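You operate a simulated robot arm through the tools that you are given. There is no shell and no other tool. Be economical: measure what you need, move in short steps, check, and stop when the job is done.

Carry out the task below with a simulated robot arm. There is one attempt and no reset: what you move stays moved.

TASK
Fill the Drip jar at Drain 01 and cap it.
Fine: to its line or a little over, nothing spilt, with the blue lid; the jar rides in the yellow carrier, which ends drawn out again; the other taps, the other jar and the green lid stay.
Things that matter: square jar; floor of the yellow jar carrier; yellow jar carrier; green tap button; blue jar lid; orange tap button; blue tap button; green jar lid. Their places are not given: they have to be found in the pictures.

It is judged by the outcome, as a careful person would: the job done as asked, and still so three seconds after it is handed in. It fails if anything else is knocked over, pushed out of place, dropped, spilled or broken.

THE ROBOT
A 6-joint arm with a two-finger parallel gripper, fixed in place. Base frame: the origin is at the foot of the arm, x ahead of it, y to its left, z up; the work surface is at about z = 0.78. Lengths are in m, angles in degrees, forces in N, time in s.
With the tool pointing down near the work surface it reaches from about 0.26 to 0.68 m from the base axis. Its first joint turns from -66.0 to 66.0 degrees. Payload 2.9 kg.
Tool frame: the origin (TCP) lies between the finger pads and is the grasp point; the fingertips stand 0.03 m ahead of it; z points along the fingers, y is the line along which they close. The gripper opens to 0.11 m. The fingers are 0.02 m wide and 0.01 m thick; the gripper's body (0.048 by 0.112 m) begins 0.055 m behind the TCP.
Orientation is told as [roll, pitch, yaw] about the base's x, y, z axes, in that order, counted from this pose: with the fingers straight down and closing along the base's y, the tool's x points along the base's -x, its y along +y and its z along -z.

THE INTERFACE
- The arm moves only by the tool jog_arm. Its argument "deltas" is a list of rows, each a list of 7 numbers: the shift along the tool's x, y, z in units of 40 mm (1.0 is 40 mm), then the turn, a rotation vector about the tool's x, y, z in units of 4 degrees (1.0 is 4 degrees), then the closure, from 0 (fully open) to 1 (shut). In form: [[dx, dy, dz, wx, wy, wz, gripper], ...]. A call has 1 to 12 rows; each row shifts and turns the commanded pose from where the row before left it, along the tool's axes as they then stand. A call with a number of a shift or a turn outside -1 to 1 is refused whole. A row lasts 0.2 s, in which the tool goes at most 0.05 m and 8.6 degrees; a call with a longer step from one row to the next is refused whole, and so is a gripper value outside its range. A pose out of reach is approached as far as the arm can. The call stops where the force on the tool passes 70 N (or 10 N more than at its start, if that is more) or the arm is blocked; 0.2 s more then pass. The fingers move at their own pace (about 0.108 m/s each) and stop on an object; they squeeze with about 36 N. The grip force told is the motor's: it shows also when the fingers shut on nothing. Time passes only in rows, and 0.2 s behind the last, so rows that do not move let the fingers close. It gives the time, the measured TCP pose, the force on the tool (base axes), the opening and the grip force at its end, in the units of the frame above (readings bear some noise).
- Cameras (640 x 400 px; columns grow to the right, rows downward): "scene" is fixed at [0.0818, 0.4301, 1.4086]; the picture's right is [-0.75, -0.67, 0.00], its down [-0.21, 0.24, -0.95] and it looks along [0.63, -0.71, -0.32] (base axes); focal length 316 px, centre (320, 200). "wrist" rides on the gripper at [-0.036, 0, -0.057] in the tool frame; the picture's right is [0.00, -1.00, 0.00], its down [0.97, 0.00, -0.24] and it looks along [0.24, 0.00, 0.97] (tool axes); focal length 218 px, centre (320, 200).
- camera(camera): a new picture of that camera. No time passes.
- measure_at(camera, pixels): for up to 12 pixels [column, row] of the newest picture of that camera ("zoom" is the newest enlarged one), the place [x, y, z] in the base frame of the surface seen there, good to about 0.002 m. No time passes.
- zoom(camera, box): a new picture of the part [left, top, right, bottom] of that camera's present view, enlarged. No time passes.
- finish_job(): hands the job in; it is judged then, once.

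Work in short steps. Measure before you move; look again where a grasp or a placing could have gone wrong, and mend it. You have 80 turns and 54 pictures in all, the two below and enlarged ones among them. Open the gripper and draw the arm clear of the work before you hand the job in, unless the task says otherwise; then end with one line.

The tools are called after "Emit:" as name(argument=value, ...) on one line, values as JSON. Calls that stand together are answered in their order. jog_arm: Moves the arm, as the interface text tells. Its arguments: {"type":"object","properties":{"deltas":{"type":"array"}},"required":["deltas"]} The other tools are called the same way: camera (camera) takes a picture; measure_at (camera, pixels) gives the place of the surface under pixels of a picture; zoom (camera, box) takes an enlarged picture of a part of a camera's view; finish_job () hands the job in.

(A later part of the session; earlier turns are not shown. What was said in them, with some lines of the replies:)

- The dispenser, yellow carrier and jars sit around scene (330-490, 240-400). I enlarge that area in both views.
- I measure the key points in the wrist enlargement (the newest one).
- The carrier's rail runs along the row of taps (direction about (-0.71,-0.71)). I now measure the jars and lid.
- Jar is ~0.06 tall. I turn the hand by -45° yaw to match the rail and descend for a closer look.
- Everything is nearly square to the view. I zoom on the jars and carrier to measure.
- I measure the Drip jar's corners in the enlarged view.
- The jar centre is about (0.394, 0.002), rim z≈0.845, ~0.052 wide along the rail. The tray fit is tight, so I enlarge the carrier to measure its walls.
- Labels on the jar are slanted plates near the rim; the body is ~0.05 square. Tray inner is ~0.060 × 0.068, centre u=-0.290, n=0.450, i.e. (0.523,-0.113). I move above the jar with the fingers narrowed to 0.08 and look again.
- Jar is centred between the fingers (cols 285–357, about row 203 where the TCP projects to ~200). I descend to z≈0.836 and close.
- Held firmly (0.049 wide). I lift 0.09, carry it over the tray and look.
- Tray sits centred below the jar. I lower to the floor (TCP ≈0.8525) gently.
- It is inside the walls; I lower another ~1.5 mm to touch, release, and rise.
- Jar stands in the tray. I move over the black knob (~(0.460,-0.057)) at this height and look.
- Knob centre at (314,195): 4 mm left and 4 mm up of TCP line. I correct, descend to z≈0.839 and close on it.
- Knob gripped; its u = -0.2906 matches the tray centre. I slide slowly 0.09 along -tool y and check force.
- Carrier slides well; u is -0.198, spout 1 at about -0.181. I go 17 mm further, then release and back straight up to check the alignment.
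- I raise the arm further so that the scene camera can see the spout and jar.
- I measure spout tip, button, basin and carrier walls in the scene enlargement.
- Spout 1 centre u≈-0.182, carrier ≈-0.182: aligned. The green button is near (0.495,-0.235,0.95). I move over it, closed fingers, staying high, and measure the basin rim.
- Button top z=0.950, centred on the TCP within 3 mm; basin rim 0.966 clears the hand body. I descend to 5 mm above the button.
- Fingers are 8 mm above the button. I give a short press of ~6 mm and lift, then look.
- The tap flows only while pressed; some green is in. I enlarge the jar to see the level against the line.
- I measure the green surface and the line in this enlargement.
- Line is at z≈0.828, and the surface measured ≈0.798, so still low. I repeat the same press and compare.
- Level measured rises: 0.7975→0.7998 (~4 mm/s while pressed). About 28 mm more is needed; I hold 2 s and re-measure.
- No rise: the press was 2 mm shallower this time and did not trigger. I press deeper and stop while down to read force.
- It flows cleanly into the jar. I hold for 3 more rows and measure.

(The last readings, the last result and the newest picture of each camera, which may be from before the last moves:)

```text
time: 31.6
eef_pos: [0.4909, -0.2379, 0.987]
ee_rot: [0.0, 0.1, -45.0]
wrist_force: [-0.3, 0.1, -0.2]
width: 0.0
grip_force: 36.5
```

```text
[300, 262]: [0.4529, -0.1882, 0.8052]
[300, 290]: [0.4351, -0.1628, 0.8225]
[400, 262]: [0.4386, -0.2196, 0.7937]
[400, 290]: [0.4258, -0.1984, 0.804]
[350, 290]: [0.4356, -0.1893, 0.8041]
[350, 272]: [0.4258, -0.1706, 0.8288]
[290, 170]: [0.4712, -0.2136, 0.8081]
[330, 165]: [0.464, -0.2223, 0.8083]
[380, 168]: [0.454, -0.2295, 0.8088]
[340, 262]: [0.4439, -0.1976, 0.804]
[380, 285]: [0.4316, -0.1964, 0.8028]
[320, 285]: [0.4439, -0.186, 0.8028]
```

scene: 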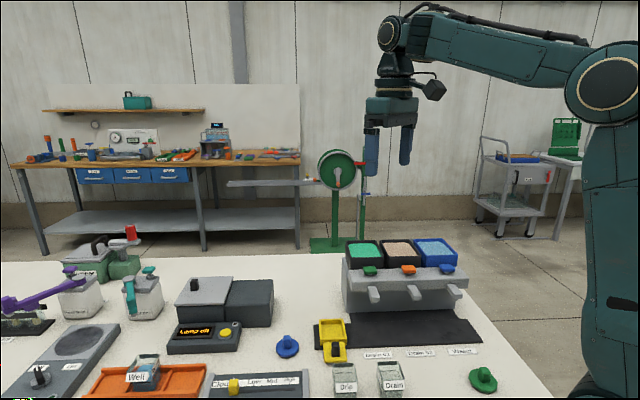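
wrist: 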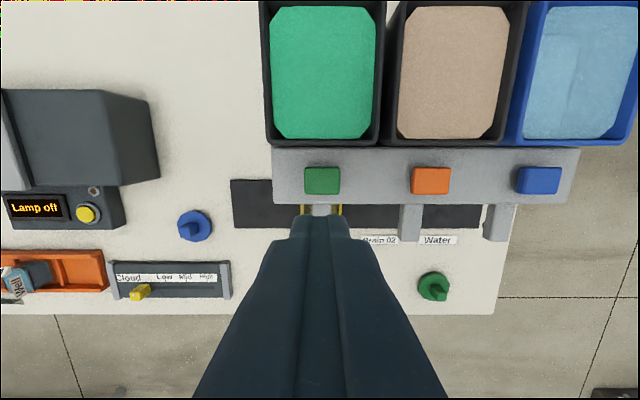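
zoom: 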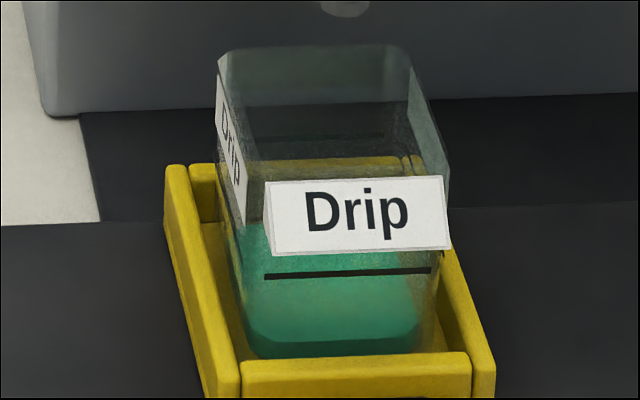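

Level ≈0.804 after ~1 s, i.e. ~4 mm/s; 24 mm to go (~6 s). I hold two long calls' worth, checking level between.

Emit:
jog_arm(deltas=[[0, 0, 0.2, 0, 0, 0, 1], [0, 0, 0.25, 0, 0, 0, 1], [0, 0, 0, 0, 0, 0, 1], [0, 0, 0, 0, 0, 0, 1], [0, 0, 0, 0, 0, 0, 1], [0, 0, 0, 0, 0, 0, 1], [0, 0, 0, 0, 0, 0, 1], [0, 0, 0, 0, 0, 0, 1], [0, 0, 0, 0, 0, 0, 1], [0, 0, 0, 0, 0, 0, 1], [0, 0, 0, 0, 0, 0, 1], [0, 0, 0, 0, 0, 0, 1]])

Emit:
zoom(camera="scene", box=[350, 302, 394, 340])

Emit:
measure_at(camera="zoom", pixels=[[300, 262], [300, 290], [400, 262], [400, 290], [350, 285], [350, 272], [290, 170], [340, 262], [380, 285], [320, 285]])

```text
time: 34.2
eef_pos: [0.4911, -0.2386, 0.9702]
ee_rot: [0.0, 0.0, -44.9]
wrist_force: [-1.7, 3.9, 16.0]
width: 0.0
grip_force: 36.1
```

```text
10.53 times, centred on (372, 321) of scene
```

zoom: 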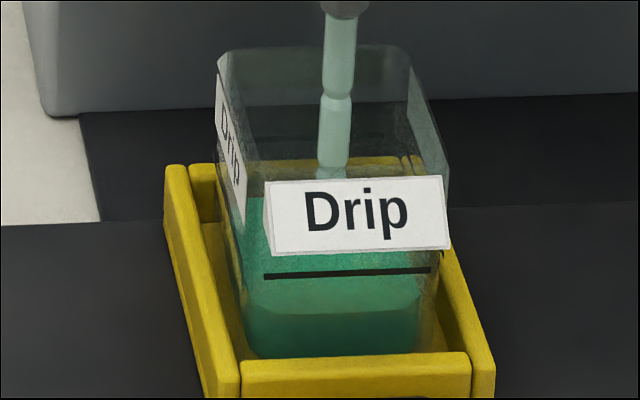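

```text
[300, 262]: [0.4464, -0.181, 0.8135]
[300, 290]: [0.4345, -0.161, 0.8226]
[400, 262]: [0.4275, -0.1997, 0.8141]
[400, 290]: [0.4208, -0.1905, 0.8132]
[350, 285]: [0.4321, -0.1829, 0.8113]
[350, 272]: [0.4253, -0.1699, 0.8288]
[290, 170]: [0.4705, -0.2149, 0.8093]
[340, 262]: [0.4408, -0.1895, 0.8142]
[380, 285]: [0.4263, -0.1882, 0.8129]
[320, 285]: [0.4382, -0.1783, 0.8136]
```

Level 0.8133, line 0.8283. I hold another 2.6 s (expect ~0.824).

Emit:
jog_arm(deltas=[[0, 0, 0, 0, 0, 0, 1], [0, 0, 0, 0, 0, 0, 1], [0, 0, 0, 0, 0, 0, 1], [0, 0, 0, 0, 0, 0, 1], [0, 0, 0, 0, 0, 0, 1], [0, 0, 0, 0, 0, 0, 1], [0, 0, 0, 0, 0, 0, 1], [0, 0, 0, 0, 0, 0, 1], [0, 0, 0, 0, 0, 0, 1], [0, 0, 0, 0, 0, 0, 1], [0, 0, 0, 0, 0, 0, 1], [0, 0, -0.45, 0, 0, 0, 1]])

Emit:
zoom(camera="scene", box=[350, 302, 394, 340])

Emit:
measure_at(camera="zoom", pixels=[[300, 262], [300, 265], [400, 262], [400, 260], [350, 265], [350, 272], [270, 170], [340, 262], [330, 172], [380, 172], [240, 190], [300, 172]])

```text
time: 36.8
eef_pos: [0.4924, -0.2385, 0.9859]
ee_rot: [-0.1, 0.1, -45.1]
wrist_force: [0.2, -1.0, 0.1]
width: 0.0
grip_force: 35.8
```

```text
10.53 times, centred on (372, 321) of scene
```

zoom: 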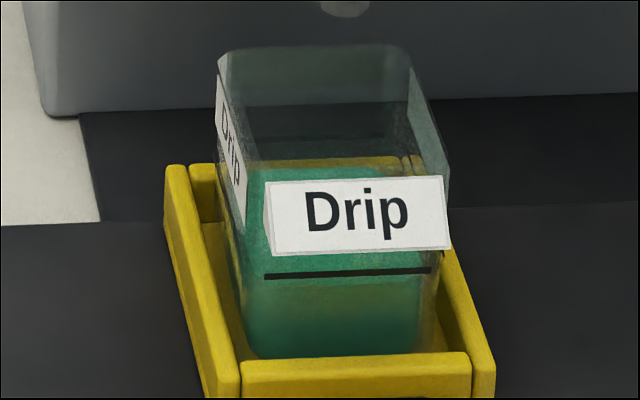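

```text
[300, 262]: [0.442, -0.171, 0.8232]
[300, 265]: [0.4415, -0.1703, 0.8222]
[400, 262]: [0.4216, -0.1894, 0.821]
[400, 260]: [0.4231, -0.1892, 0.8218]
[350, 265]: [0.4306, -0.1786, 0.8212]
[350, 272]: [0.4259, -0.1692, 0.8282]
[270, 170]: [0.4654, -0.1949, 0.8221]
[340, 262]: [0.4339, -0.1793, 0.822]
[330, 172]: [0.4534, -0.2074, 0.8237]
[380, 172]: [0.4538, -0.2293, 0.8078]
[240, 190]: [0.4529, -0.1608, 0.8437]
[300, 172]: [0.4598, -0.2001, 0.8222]
```

Level 0.822; back edge sits ~6.5 mm under the back line. I press ~1.8 s more.

Emit:
jog_arm(deltas=[[0, 0, 0.2, 0, 0, 0, 1], [0, 0, 0.25, 0, 0, 0, 1], [0, 0, 0, 0, 0, 0, 1], [0, 0, 0, 0, 0, 0, 1], [0, 0, 0, 0, 0, 0, 1], [0, 0, 0, 0, 0, 0, 1], [0, 0, 0, 0, 0, 0, 1], [0, 0, 0, 0, 0, 0, 1], [0, 0, 0, 0, 0, 0, 1], [0, 0, 0, 0, 0, 0, 1], [0, 0, -0.45, 0, 0, 0, 1]])

Emit:
zoom(camera="scene", box=[350, 302, 394, 340])

Emit:
measure_at(camera="zoom", pixels=[[300, 262], [300, 265], [400, 262], [400, 260], [350, 262], [350, 272], [270, 160], [290, 150], [330, 150], [330, 172], [380, 172], [300, 172]])

```text
time: 39.2
eef_pos: [0.4914, -0.238, 0.9868]
ee_rot: [0.0, 0.1, -44.9]
wrist_force: [0.5, 0.1, 0.1]
width: 0.0
grip_force: 36.0
```

```text
10.53 times, centred on (372, 321) of scene
```

zoom: 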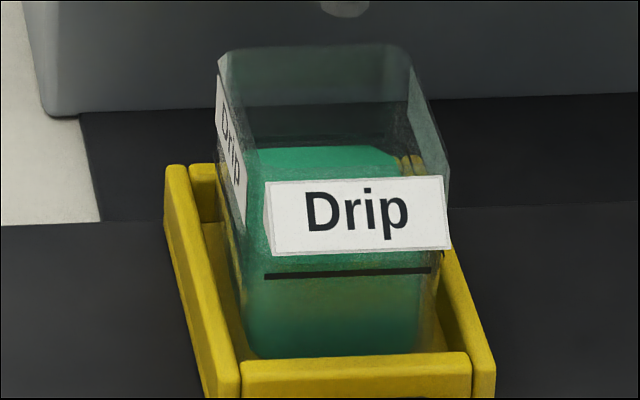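

```text
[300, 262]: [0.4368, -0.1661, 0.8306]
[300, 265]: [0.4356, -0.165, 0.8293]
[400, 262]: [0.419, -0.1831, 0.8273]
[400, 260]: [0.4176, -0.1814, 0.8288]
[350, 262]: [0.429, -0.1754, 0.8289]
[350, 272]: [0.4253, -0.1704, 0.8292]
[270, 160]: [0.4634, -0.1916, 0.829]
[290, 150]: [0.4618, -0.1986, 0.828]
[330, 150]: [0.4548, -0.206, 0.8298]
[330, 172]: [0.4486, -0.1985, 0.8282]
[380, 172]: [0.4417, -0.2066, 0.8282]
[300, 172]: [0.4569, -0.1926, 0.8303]
```

Level ≈0.829 is just at the line (0.8284), perhaps a hair under at the back. One short press adds ~1.5 mm to be safely a little over.

Emit:
jog_arm(deltas=[[0, 0, 0.2, 0, 0, 0, 1], [0, 0, 0.25, 0, 0, 0, 1], [0, 0, 0, 0, 0, 0, 1], [0, 0, -0.45, 0, 0, 0, 1], [0, 0, -0.7, 0, 0, 0, 1], [0, 0, -1, 0, 0, 0, 1], [0, 0, -1, 0, 0, 0, 1], [0, 0, 0, 0, 0, 0, 1]])

Emit:
zoom(camera="scene", box=[350, 302, 394, 340])

Emit:
measure_at(camera="zoom", pixels=[[300, 262], [300, 265], [400, 262], [400, 260], [350, 262], [350, 272], [270, 160], [290, 150], [330, 150], [330, 172], [380, 172], [300, 172]])

```text
time: 41.0
eef_pos: [0.492, -0.2395, 1.0958]
ee_rot: [0.0, 0.0, -45.0]
wrist_force: [-0.2, 0.9, 0.3]
width: 0.0
grip_force: 36.3
```

```text
10.53 times, centred on (372, 321) of scene
```

zoom: 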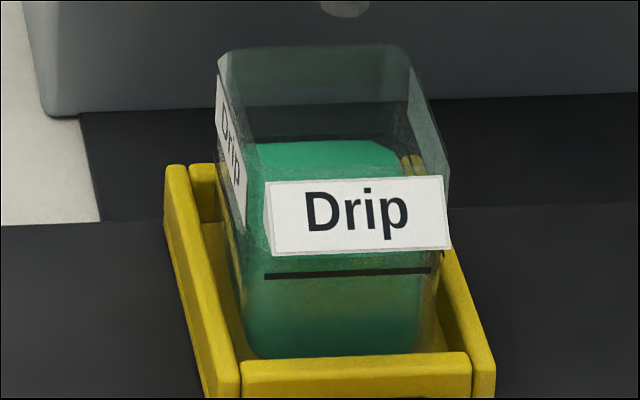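

```text
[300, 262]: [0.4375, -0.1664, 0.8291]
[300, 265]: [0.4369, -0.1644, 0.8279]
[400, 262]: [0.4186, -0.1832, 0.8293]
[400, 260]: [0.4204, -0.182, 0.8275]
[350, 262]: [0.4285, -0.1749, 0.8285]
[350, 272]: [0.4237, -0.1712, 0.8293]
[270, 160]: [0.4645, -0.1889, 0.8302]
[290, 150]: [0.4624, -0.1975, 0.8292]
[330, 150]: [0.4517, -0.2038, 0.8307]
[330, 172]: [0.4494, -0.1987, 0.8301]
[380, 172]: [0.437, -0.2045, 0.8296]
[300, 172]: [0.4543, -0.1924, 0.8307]
```

Level ≈0.830, just over the line, nothing spilt. Next I go to the knob (~(0.390,-0.133)) to draw the carrier out.

Emit:
jog_arm(deltas=[[0.615, 0.015, 0, 0, 0, 0, 1], [0.615, 0.015, 0, 0, 0, 0, 1], [0.615, 0.015, 0, 0, 0, 0, 0.8], [0.615, 0.015, 0, 0, 0, 0, 0.5], [0.615, 0.015, 0, 0, 0, 0, 0.5], [0.615, 0.015, 0, 0, 0, 0, 0.5], [0, 0, 0.7, 0, 0, 0, 0.5], [0, 0, 0.8, 0, 0, 0, 0.5], [0, 0, 0.8, 0, 0, 0, 0.5], [0, 0, 0.8, 0, 0, 0, 0.5], [0, 0, 0.8, 0, 0, 0, 0.5], [0, 0, 0.4, 0, 0, 0, 0.5]])

Emit:
camera(camera="wrist")

```text
time: 43.6
eef_pos: [0.3911, -0.132, 0.9233]
ee_rot: [0.2, -0.1, -44.9]
wrist_force: [-0.3, -0.3, -0.2]
width: 0.055
grip_force: 0.0
```

```text
12 pictures are left
```

wrist: 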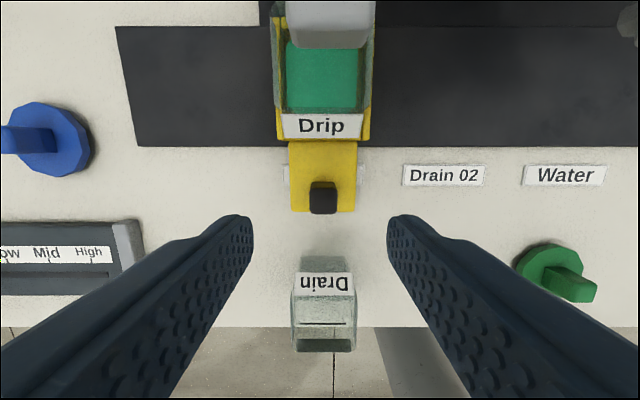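

Knob is centred within 3 mm. I descend and grip it.

Emit:
jog_arm(deltas=[[0, -0.06, 0.5, 0, 0, 0, 0.5], [0, 0, 0.5, 0, 0, 0, 0.5], [0, 0, 0.5, 0, 0, 0, 0.5], [0, 0, 0.5, 0, 0, 0, 0.5], [0, 0, 0.1, 0, 0, 0, 0.5], [0, 0, 0, 0, 0, 0, 0.65], [0, 0, 0, 0, 0, 0, 0.75], [0, 0, 0, 0, 0, 0, 0.85], [0, 0, 0, 0, 0, 0, 0.9], [0, 0, 0, 0, 0, 0, 0.9]])

```text
time: 45.8
eef_pos: [0.3888, -0.1316, 0.8395]
ee_rot: [0.0, -0.1, -44.9]
wrist_force: [0.0, -0.3, -4.6]
width: 0.0195
grip_force: 44.9
```

Gripped at u=-0.182; original was -0.2906. I draw it back 0.109 smoothly.

Emit:
jog_arm(deltas=[[0, 0.1, 0, 0, 0, 0, 0.9], [0, 0.2, 0, 0, 0, 0, 0.9], [0, 0.26, 0, 0, 0, 0, 0.9], [0, 0.28, 0, 0, 0, 0, 0.9], [0, 0.28, 0, 0, 0, 0, 0.9], [0, 0.28, 0, 0, 0, 0, 0.9], [0, 0.28, 0, 0, 0, 0, 0.9], [0, 0.28, 0, 0, 0, 0, 0.9], [0, 0.28, 0, 0, 0, 0, 0.9], [0, 0.24, 0, 0, 0, 0, 0.9], [0, 0.16, 0, 0, 0, 0, 0.9], [0, 0.08, 0, 0, 0, 0, 0.9]])

```text
time: 48.4
eef_pos: [0.4664, -0.0561, 0.8387]
ee_rot: [-0.1, -0.1, -45.0]
wrist_force: [0.4, 0.1, -0.2]
width: 0.0193
grip_force: 44.7
```

Carrier is back at u=-0.290. I release, rise and go over the blue lid (~(0.574,-0.001)).

Emit:
jog_arm(deltas=[[0, 0, 0, 0, 0, 0, 0.7], [0, 0, 0, 0, 0, 0, 0.6], [0, 0, -0.5, 0, 0, 0, 0.5], [0, 0, -1, 0, 0, 0, 0.5], [0, 0, -1, 0, 0, 0, 0.5], [-0.2, 0.7, 0, 0, 0, 0, 0.5], [-0.24, 0.7, 0, 0, 0, 0, 0.5], [-0.24, 0.7, 0, 0, 0, 0, 0.5], [-0.24, 0.77, 0, 0, 0, 0, 0.5], [0, 0, 0, 0, 0, 0, 0.5]])

Emit:
camera(camera="wrist")

```text
time: 50.6
eef_pos: [0.5734, -0.0024, 0.9396]
ee_rot: [-0.1, -0.1, -45.0]
wrist_force: [-0.1, 0.0, 0.8]
width: 0.0552
grip_force: 0.1
```

```text
11 pictures are left
```

wrist: 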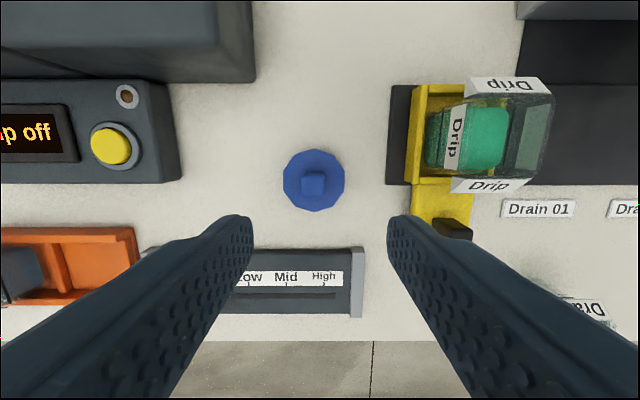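

Lid knob top at ~(313,181), ~18 mm across. I enlarge it and measure to refine.

Emit:
zoom(camera="wrist", box=[270, 140, 360, 220])

Emit:
measure_at(camera="wrist", pixels=[[313, 181], [304, 175], [322, 175], [304, 188], [322, 188], [286, 181], [341, 181], [314, 152], [314, 207]])

```text
5.00 times, centred on (315, 180) of wrist
```

zoom: 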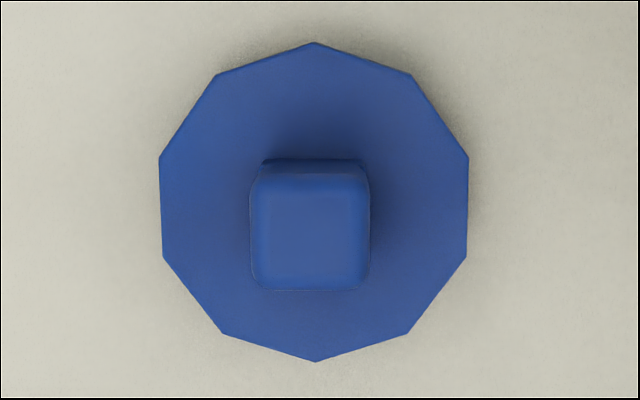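

```text
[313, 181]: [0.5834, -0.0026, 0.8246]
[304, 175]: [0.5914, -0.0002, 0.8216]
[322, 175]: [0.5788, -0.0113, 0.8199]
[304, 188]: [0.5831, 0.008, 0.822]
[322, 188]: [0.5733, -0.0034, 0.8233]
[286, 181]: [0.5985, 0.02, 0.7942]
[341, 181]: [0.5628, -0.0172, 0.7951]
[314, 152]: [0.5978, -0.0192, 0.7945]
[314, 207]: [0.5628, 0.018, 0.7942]
```

Knob/lid centre ≈(0.581,-0.001), square to the fingers. I align, descend to z≈0.829 and grip the knob.

Emit:
jog_arm(deltas=[[-0.11, 0.16, 0.5, 0, 0, 0, 0.5], [0, 0, 0.6, 0, 0, 0, 0.5], [0, 0, 0.6, 0, 0, 0, 0.5], [0, 0, 0.6, 0, 0, 0, 0.5], [0, 0, 0.4, 0, 0, 0, 0.5], [0, 0, 0.07, 0, 0, 0, 0.5], [0, 0, 0, 0, 0, 0, 0.5], [0, 0, 0, 0, 0, 0, 0.75], [0, 0, 0, 0, 0, 0, 0.9], [0, 0, 0, 0, 0, 0, 0.9], [0, 0, 0, 0, 0, 0, 0.9]])

Emit:
camera(camera="wrist")

```text
time: 53.0
eef_pos: [0.5804, -0.0004, 0.8283]
ee_rot: [0.0, -0.1, -45.0]
wrist_force: [0.6, -0.7, 0.2]
width: 0.0187
grip_force: 36.2
```

```text
9 pictures are left
```

wrist: 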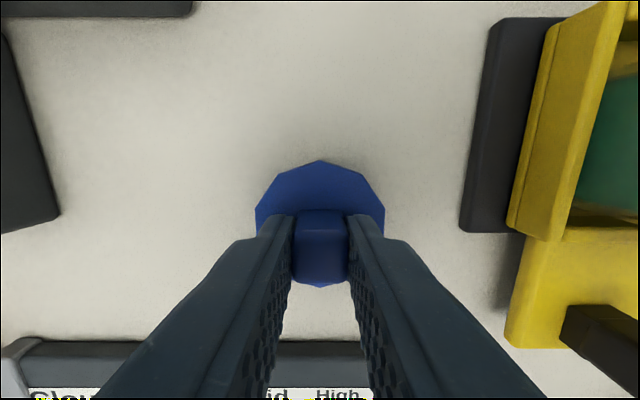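

Lid gripped. I lift to z≈0.96 and carry it over the jar, then look.

Emit:
jog_arm(deltas=[[0, 0, -0.4, 0, 0, 0, 0.9], [0, 0, -0.7, 0, 0, 0, 0.9], [0, 0, -0.8, 0, 0, 0, 0.9], [0, 0, -0.8, 0, 0, 0, 0.9], [0, 0, -0.6, 0, 0, 0, 0.9], [-0.18, -0.6, 0, 0, 0, 0, 0.9], [-0.18, -0.6, 0, 0, 0, 0, 0.9], [-0.18, -0.6, 0, 0, 0, 0, 0.9], [-0.18, -0.6, 0, 0, 0, 0, 0.9], [-0.19, -0.59, 0, 0, 0, 0, 0.9], [0, 0, 0, 0, 0, 0, 0.9]])

Emit:
camera(camera="wrist")

Emit:
zoom(camera="scene", box=[300, 250, 400, 370])

```text
time: 55.4
eef_pos: [0.5202, -0.1095, 0.962]
ee_rot: [0.0, -0.1, -45.0]
wrist_force: [0.3, -0.8, -0.6]
width: 0.0183
grip_force: 35.8
```

```text
8 pictures are left
```

wrist: 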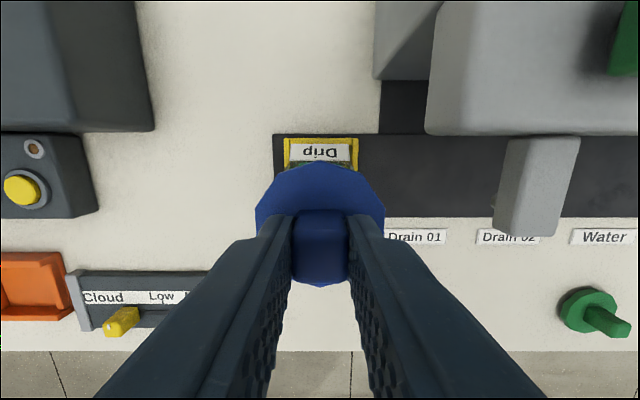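

```text
3.33 times, centred on (350, 310) of scene
```

zoom: 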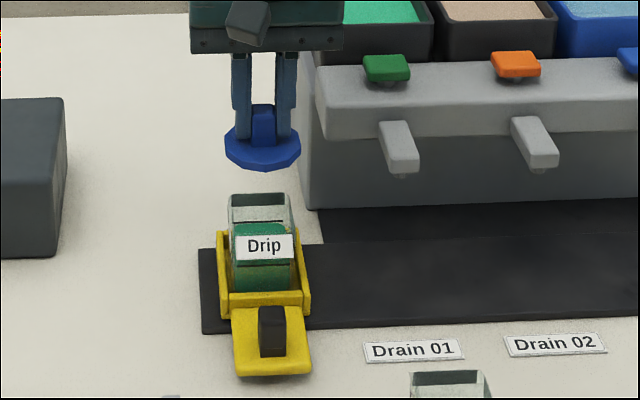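

I measure the jar's labels now to verify its centre.

Emit:
measure_at(camera="wrist", pixels=[[292, 147], [320, 147], [349, 147], [292, 158], [320, 158], [349, 158]])

Emit:
measure_at(camera="zoom", pixels=[[239, 237], [291, 236], [239, 257], [291, 256], [264, 255], [264, 236]])

```text
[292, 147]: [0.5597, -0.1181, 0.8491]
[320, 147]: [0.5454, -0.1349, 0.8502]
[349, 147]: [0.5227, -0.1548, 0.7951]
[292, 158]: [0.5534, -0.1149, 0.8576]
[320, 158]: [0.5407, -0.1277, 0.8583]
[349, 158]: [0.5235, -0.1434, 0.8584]
```

```text
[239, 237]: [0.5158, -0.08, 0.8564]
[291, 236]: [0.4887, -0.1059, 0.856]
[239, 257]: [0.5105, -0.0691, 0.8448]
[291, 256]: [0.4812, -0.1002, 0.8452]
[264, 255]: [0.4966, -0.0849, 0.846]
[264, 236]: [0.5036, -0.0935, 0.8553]
```

Jar centre u=-0.290, n=0.4478; lid sits at n≈0.446. I shift 1.5 mm and lower to just above the rim.

Emit:
jog_arm(deltas=[[-0.04, 0, 0.3, 0, 0, 0, 0.9], [0, 0, 0.4, 0, 0, 0, 0.9], [0, 0, 0.3, 0, 0, 0, 0.9], [0, 0, 0.1, 0, 0, 0, 0.9], [0, 0, 0.1, 0, 0, 0, 0.9], [0, 0, 0.05, 0, 0, 0, 0.9], [0, 0, 0, 0, 0, 0, 0.9]])

Emit:
zoom(camera="scene", box=[320, 280, 380, 350])

```text
time: 57.0
eef_pos: [0.5223, -0.1101, 0.9107]
ee_rot: [-0.1, 0.0, -45.0]
wrist_force: [0.1, 0.8, 0.0]
width: 0.0186
grip_force: 35.5
```

```text
5.71 times, centred on (350, 315) of scene
```

zoom: 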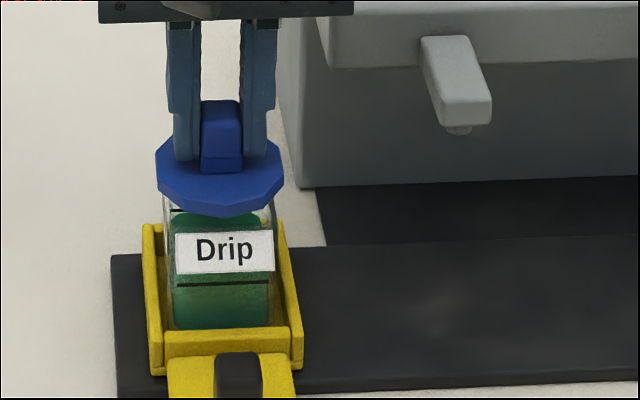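

Lid is just above the rim and centred. I lower gently in 1–2 mm steps watching force.

Emit:
jog_arm(deltas=[[0, 0, 0.04, 0, 0, 0, 0.9], [0, 0, 0.04, 0, 0, 0, 0.9], [0, 0, 0, 0, 0, 0, 0.9]])

```text
time: 57.8
eef_pos: [0.523, -0.1107, 0.9074]
ee_rot: [0.0, -0.1, -44.9]
wrist_force: [0.0, -0.5, -0.2]
width: 0.0183
grip_force: 36.3
```

Emit:
jog_arm(deltas=[[0, 0, 0.04, 0, 0, 0, 0.9], [0, 0, 0.04, 0, 0, 0, 0.9], [0, 0, 0, 0, 0, 0, 0.9]])

```text
time: 58.6
eef_pos: [0.5236, -0.1118, 0.9035]
ee_rot: [0.0, -0.2, -45.0]
wrist_force: [0.2, -0.7, 0.5]
width: 0.0186
grip_force: 35.7
```

Emit:
jog_arm(deltas=[[0, 0, 0.04, 0, 0, 0, 0.9], [0, 0, 0.04, 0, 0, 0, 0.9], [0, 0, 0, 0, 0, 0, 0.9]])

Emit:
zoom(camera="scene", box=[320, 280, 380, 350])

```text
time: 59.4
eef_pos: [0.5244, -0.1109, 0.9024]
ee_rot: [0.1, -0.1, -45.1]
wrist_force: [-2.8, 1.7, 13.1]
width: 0.0186
grip_force: 35.7
```

```text
5.71 times, centred on (350, 315) of scene
```

zoom: 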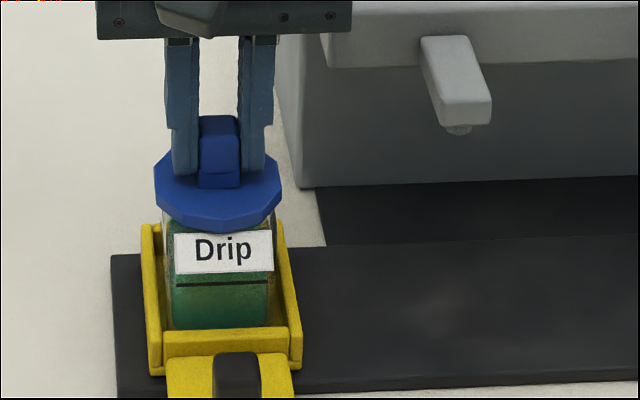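

Contact at z=0.9024 with 13 N, ~6 mm below first rim level, so the plug has entered. I press slightly more to confirm it is seated.

Emit:
jog_arm(deltas=[[0, 0, 0.04, 0, 0, 0, 0.9], [0, 0, 0.02, 0, 0, 0, 0.9], [0, 0, 0, 0, 0, 0, 0.9]])

```text
time: 60.2
eef_pos: [0.5232, -0.1122, 0.9006]
ee_rot: [0.2, -0.4, -44.9]
wrist_force: [-1.8, 1.9, 30.8]
width: 0.0188
grip_force: 35.8
```

Stiff, 31 N: seated. I relax the push, release the knob and rise clear.

Emit:
jog_arm(deltas=[[0, 0, -0.06, 0, 0, 0, 0.9], [0, 0, -0.02, 0, 0, 0, 0.8], [0, 0, 0, 0, 0, 0, 0.65], [0, 0, 0, 0, 0, 0, 0.5], [0, 0, 0, 0, 0, 0, 0.5], [0, 0, -0.3, 0, 0, 0, 0.5], [0, 0, -0.7, 0, 0, 0, 0.5], [0, 0, -1, 0, 0, 0, 0.4], [0, 0, -1, 0, 0, 0, 0.2], [0, 0.5, -1, 0, 0, 0, 0], [0, 0.5, -1, 0, 0, 0, 0], [0, 0.5, -1, 0, 0, 0, 0]])

Emit:
zoom(camera="scene", box=[310, 270, 390, 360])

Emit:
camera(camera="wrist")

```text
time: 62.8
eef_pos: [0.565, -0.0692, 1.1429]
ee_rot: [0.0, -0.1, -44.9]
wrist_force: [-0.3, 0.8, 0.3]
width: 0.1098
grip_force: 0.1
```

```text
4.44 times, centred on (350, 315) of scene
```

zoom: 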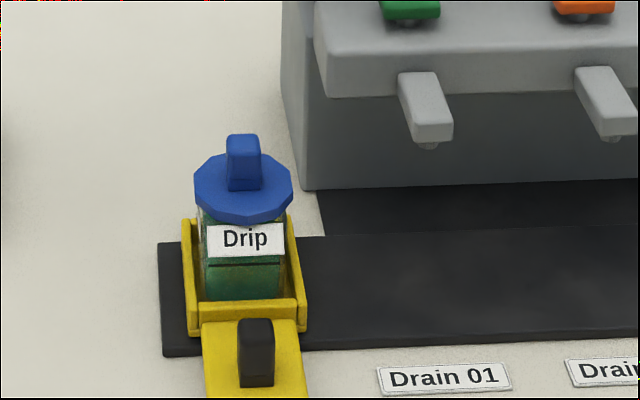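

```text
3 pictures are left
```

wrist: 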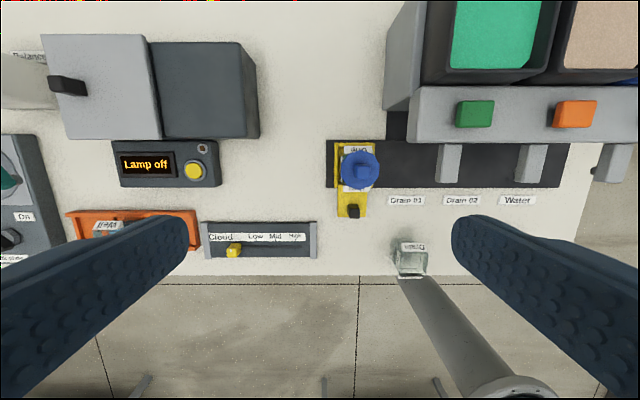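

Lid sits on the jar and the carrier is drawn out. One last check that the lid is level and centred.

Emit:
measure_at(camera="wrist", pixels=[[345, 170], [377, 170], [361, 184], [361, 156], [362, 170], [348, 160], [374, 180]])

```text
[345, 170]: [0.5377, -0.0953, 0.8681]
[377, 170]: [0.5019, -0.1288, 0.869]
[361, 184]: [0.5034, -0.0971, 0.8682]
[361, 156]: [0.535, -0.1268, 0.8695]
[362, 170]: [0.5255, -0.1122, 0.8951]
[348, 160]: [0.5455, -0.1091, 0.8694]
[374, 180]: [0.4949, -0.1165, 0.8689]
```

The lid is level (z 0.868–0.8695) and centred at about (0.520,-0.112). The arm is clear with the gripper open, so I hand it in.

Emit:
finish_job()

```text
The job is handed in.
```

The Drip jar was filled at Drain 01 to about 1.5 mm over its line with nothing spilt, capped with the blue lid, and sits in the yellow carrier, which is drawn out again.
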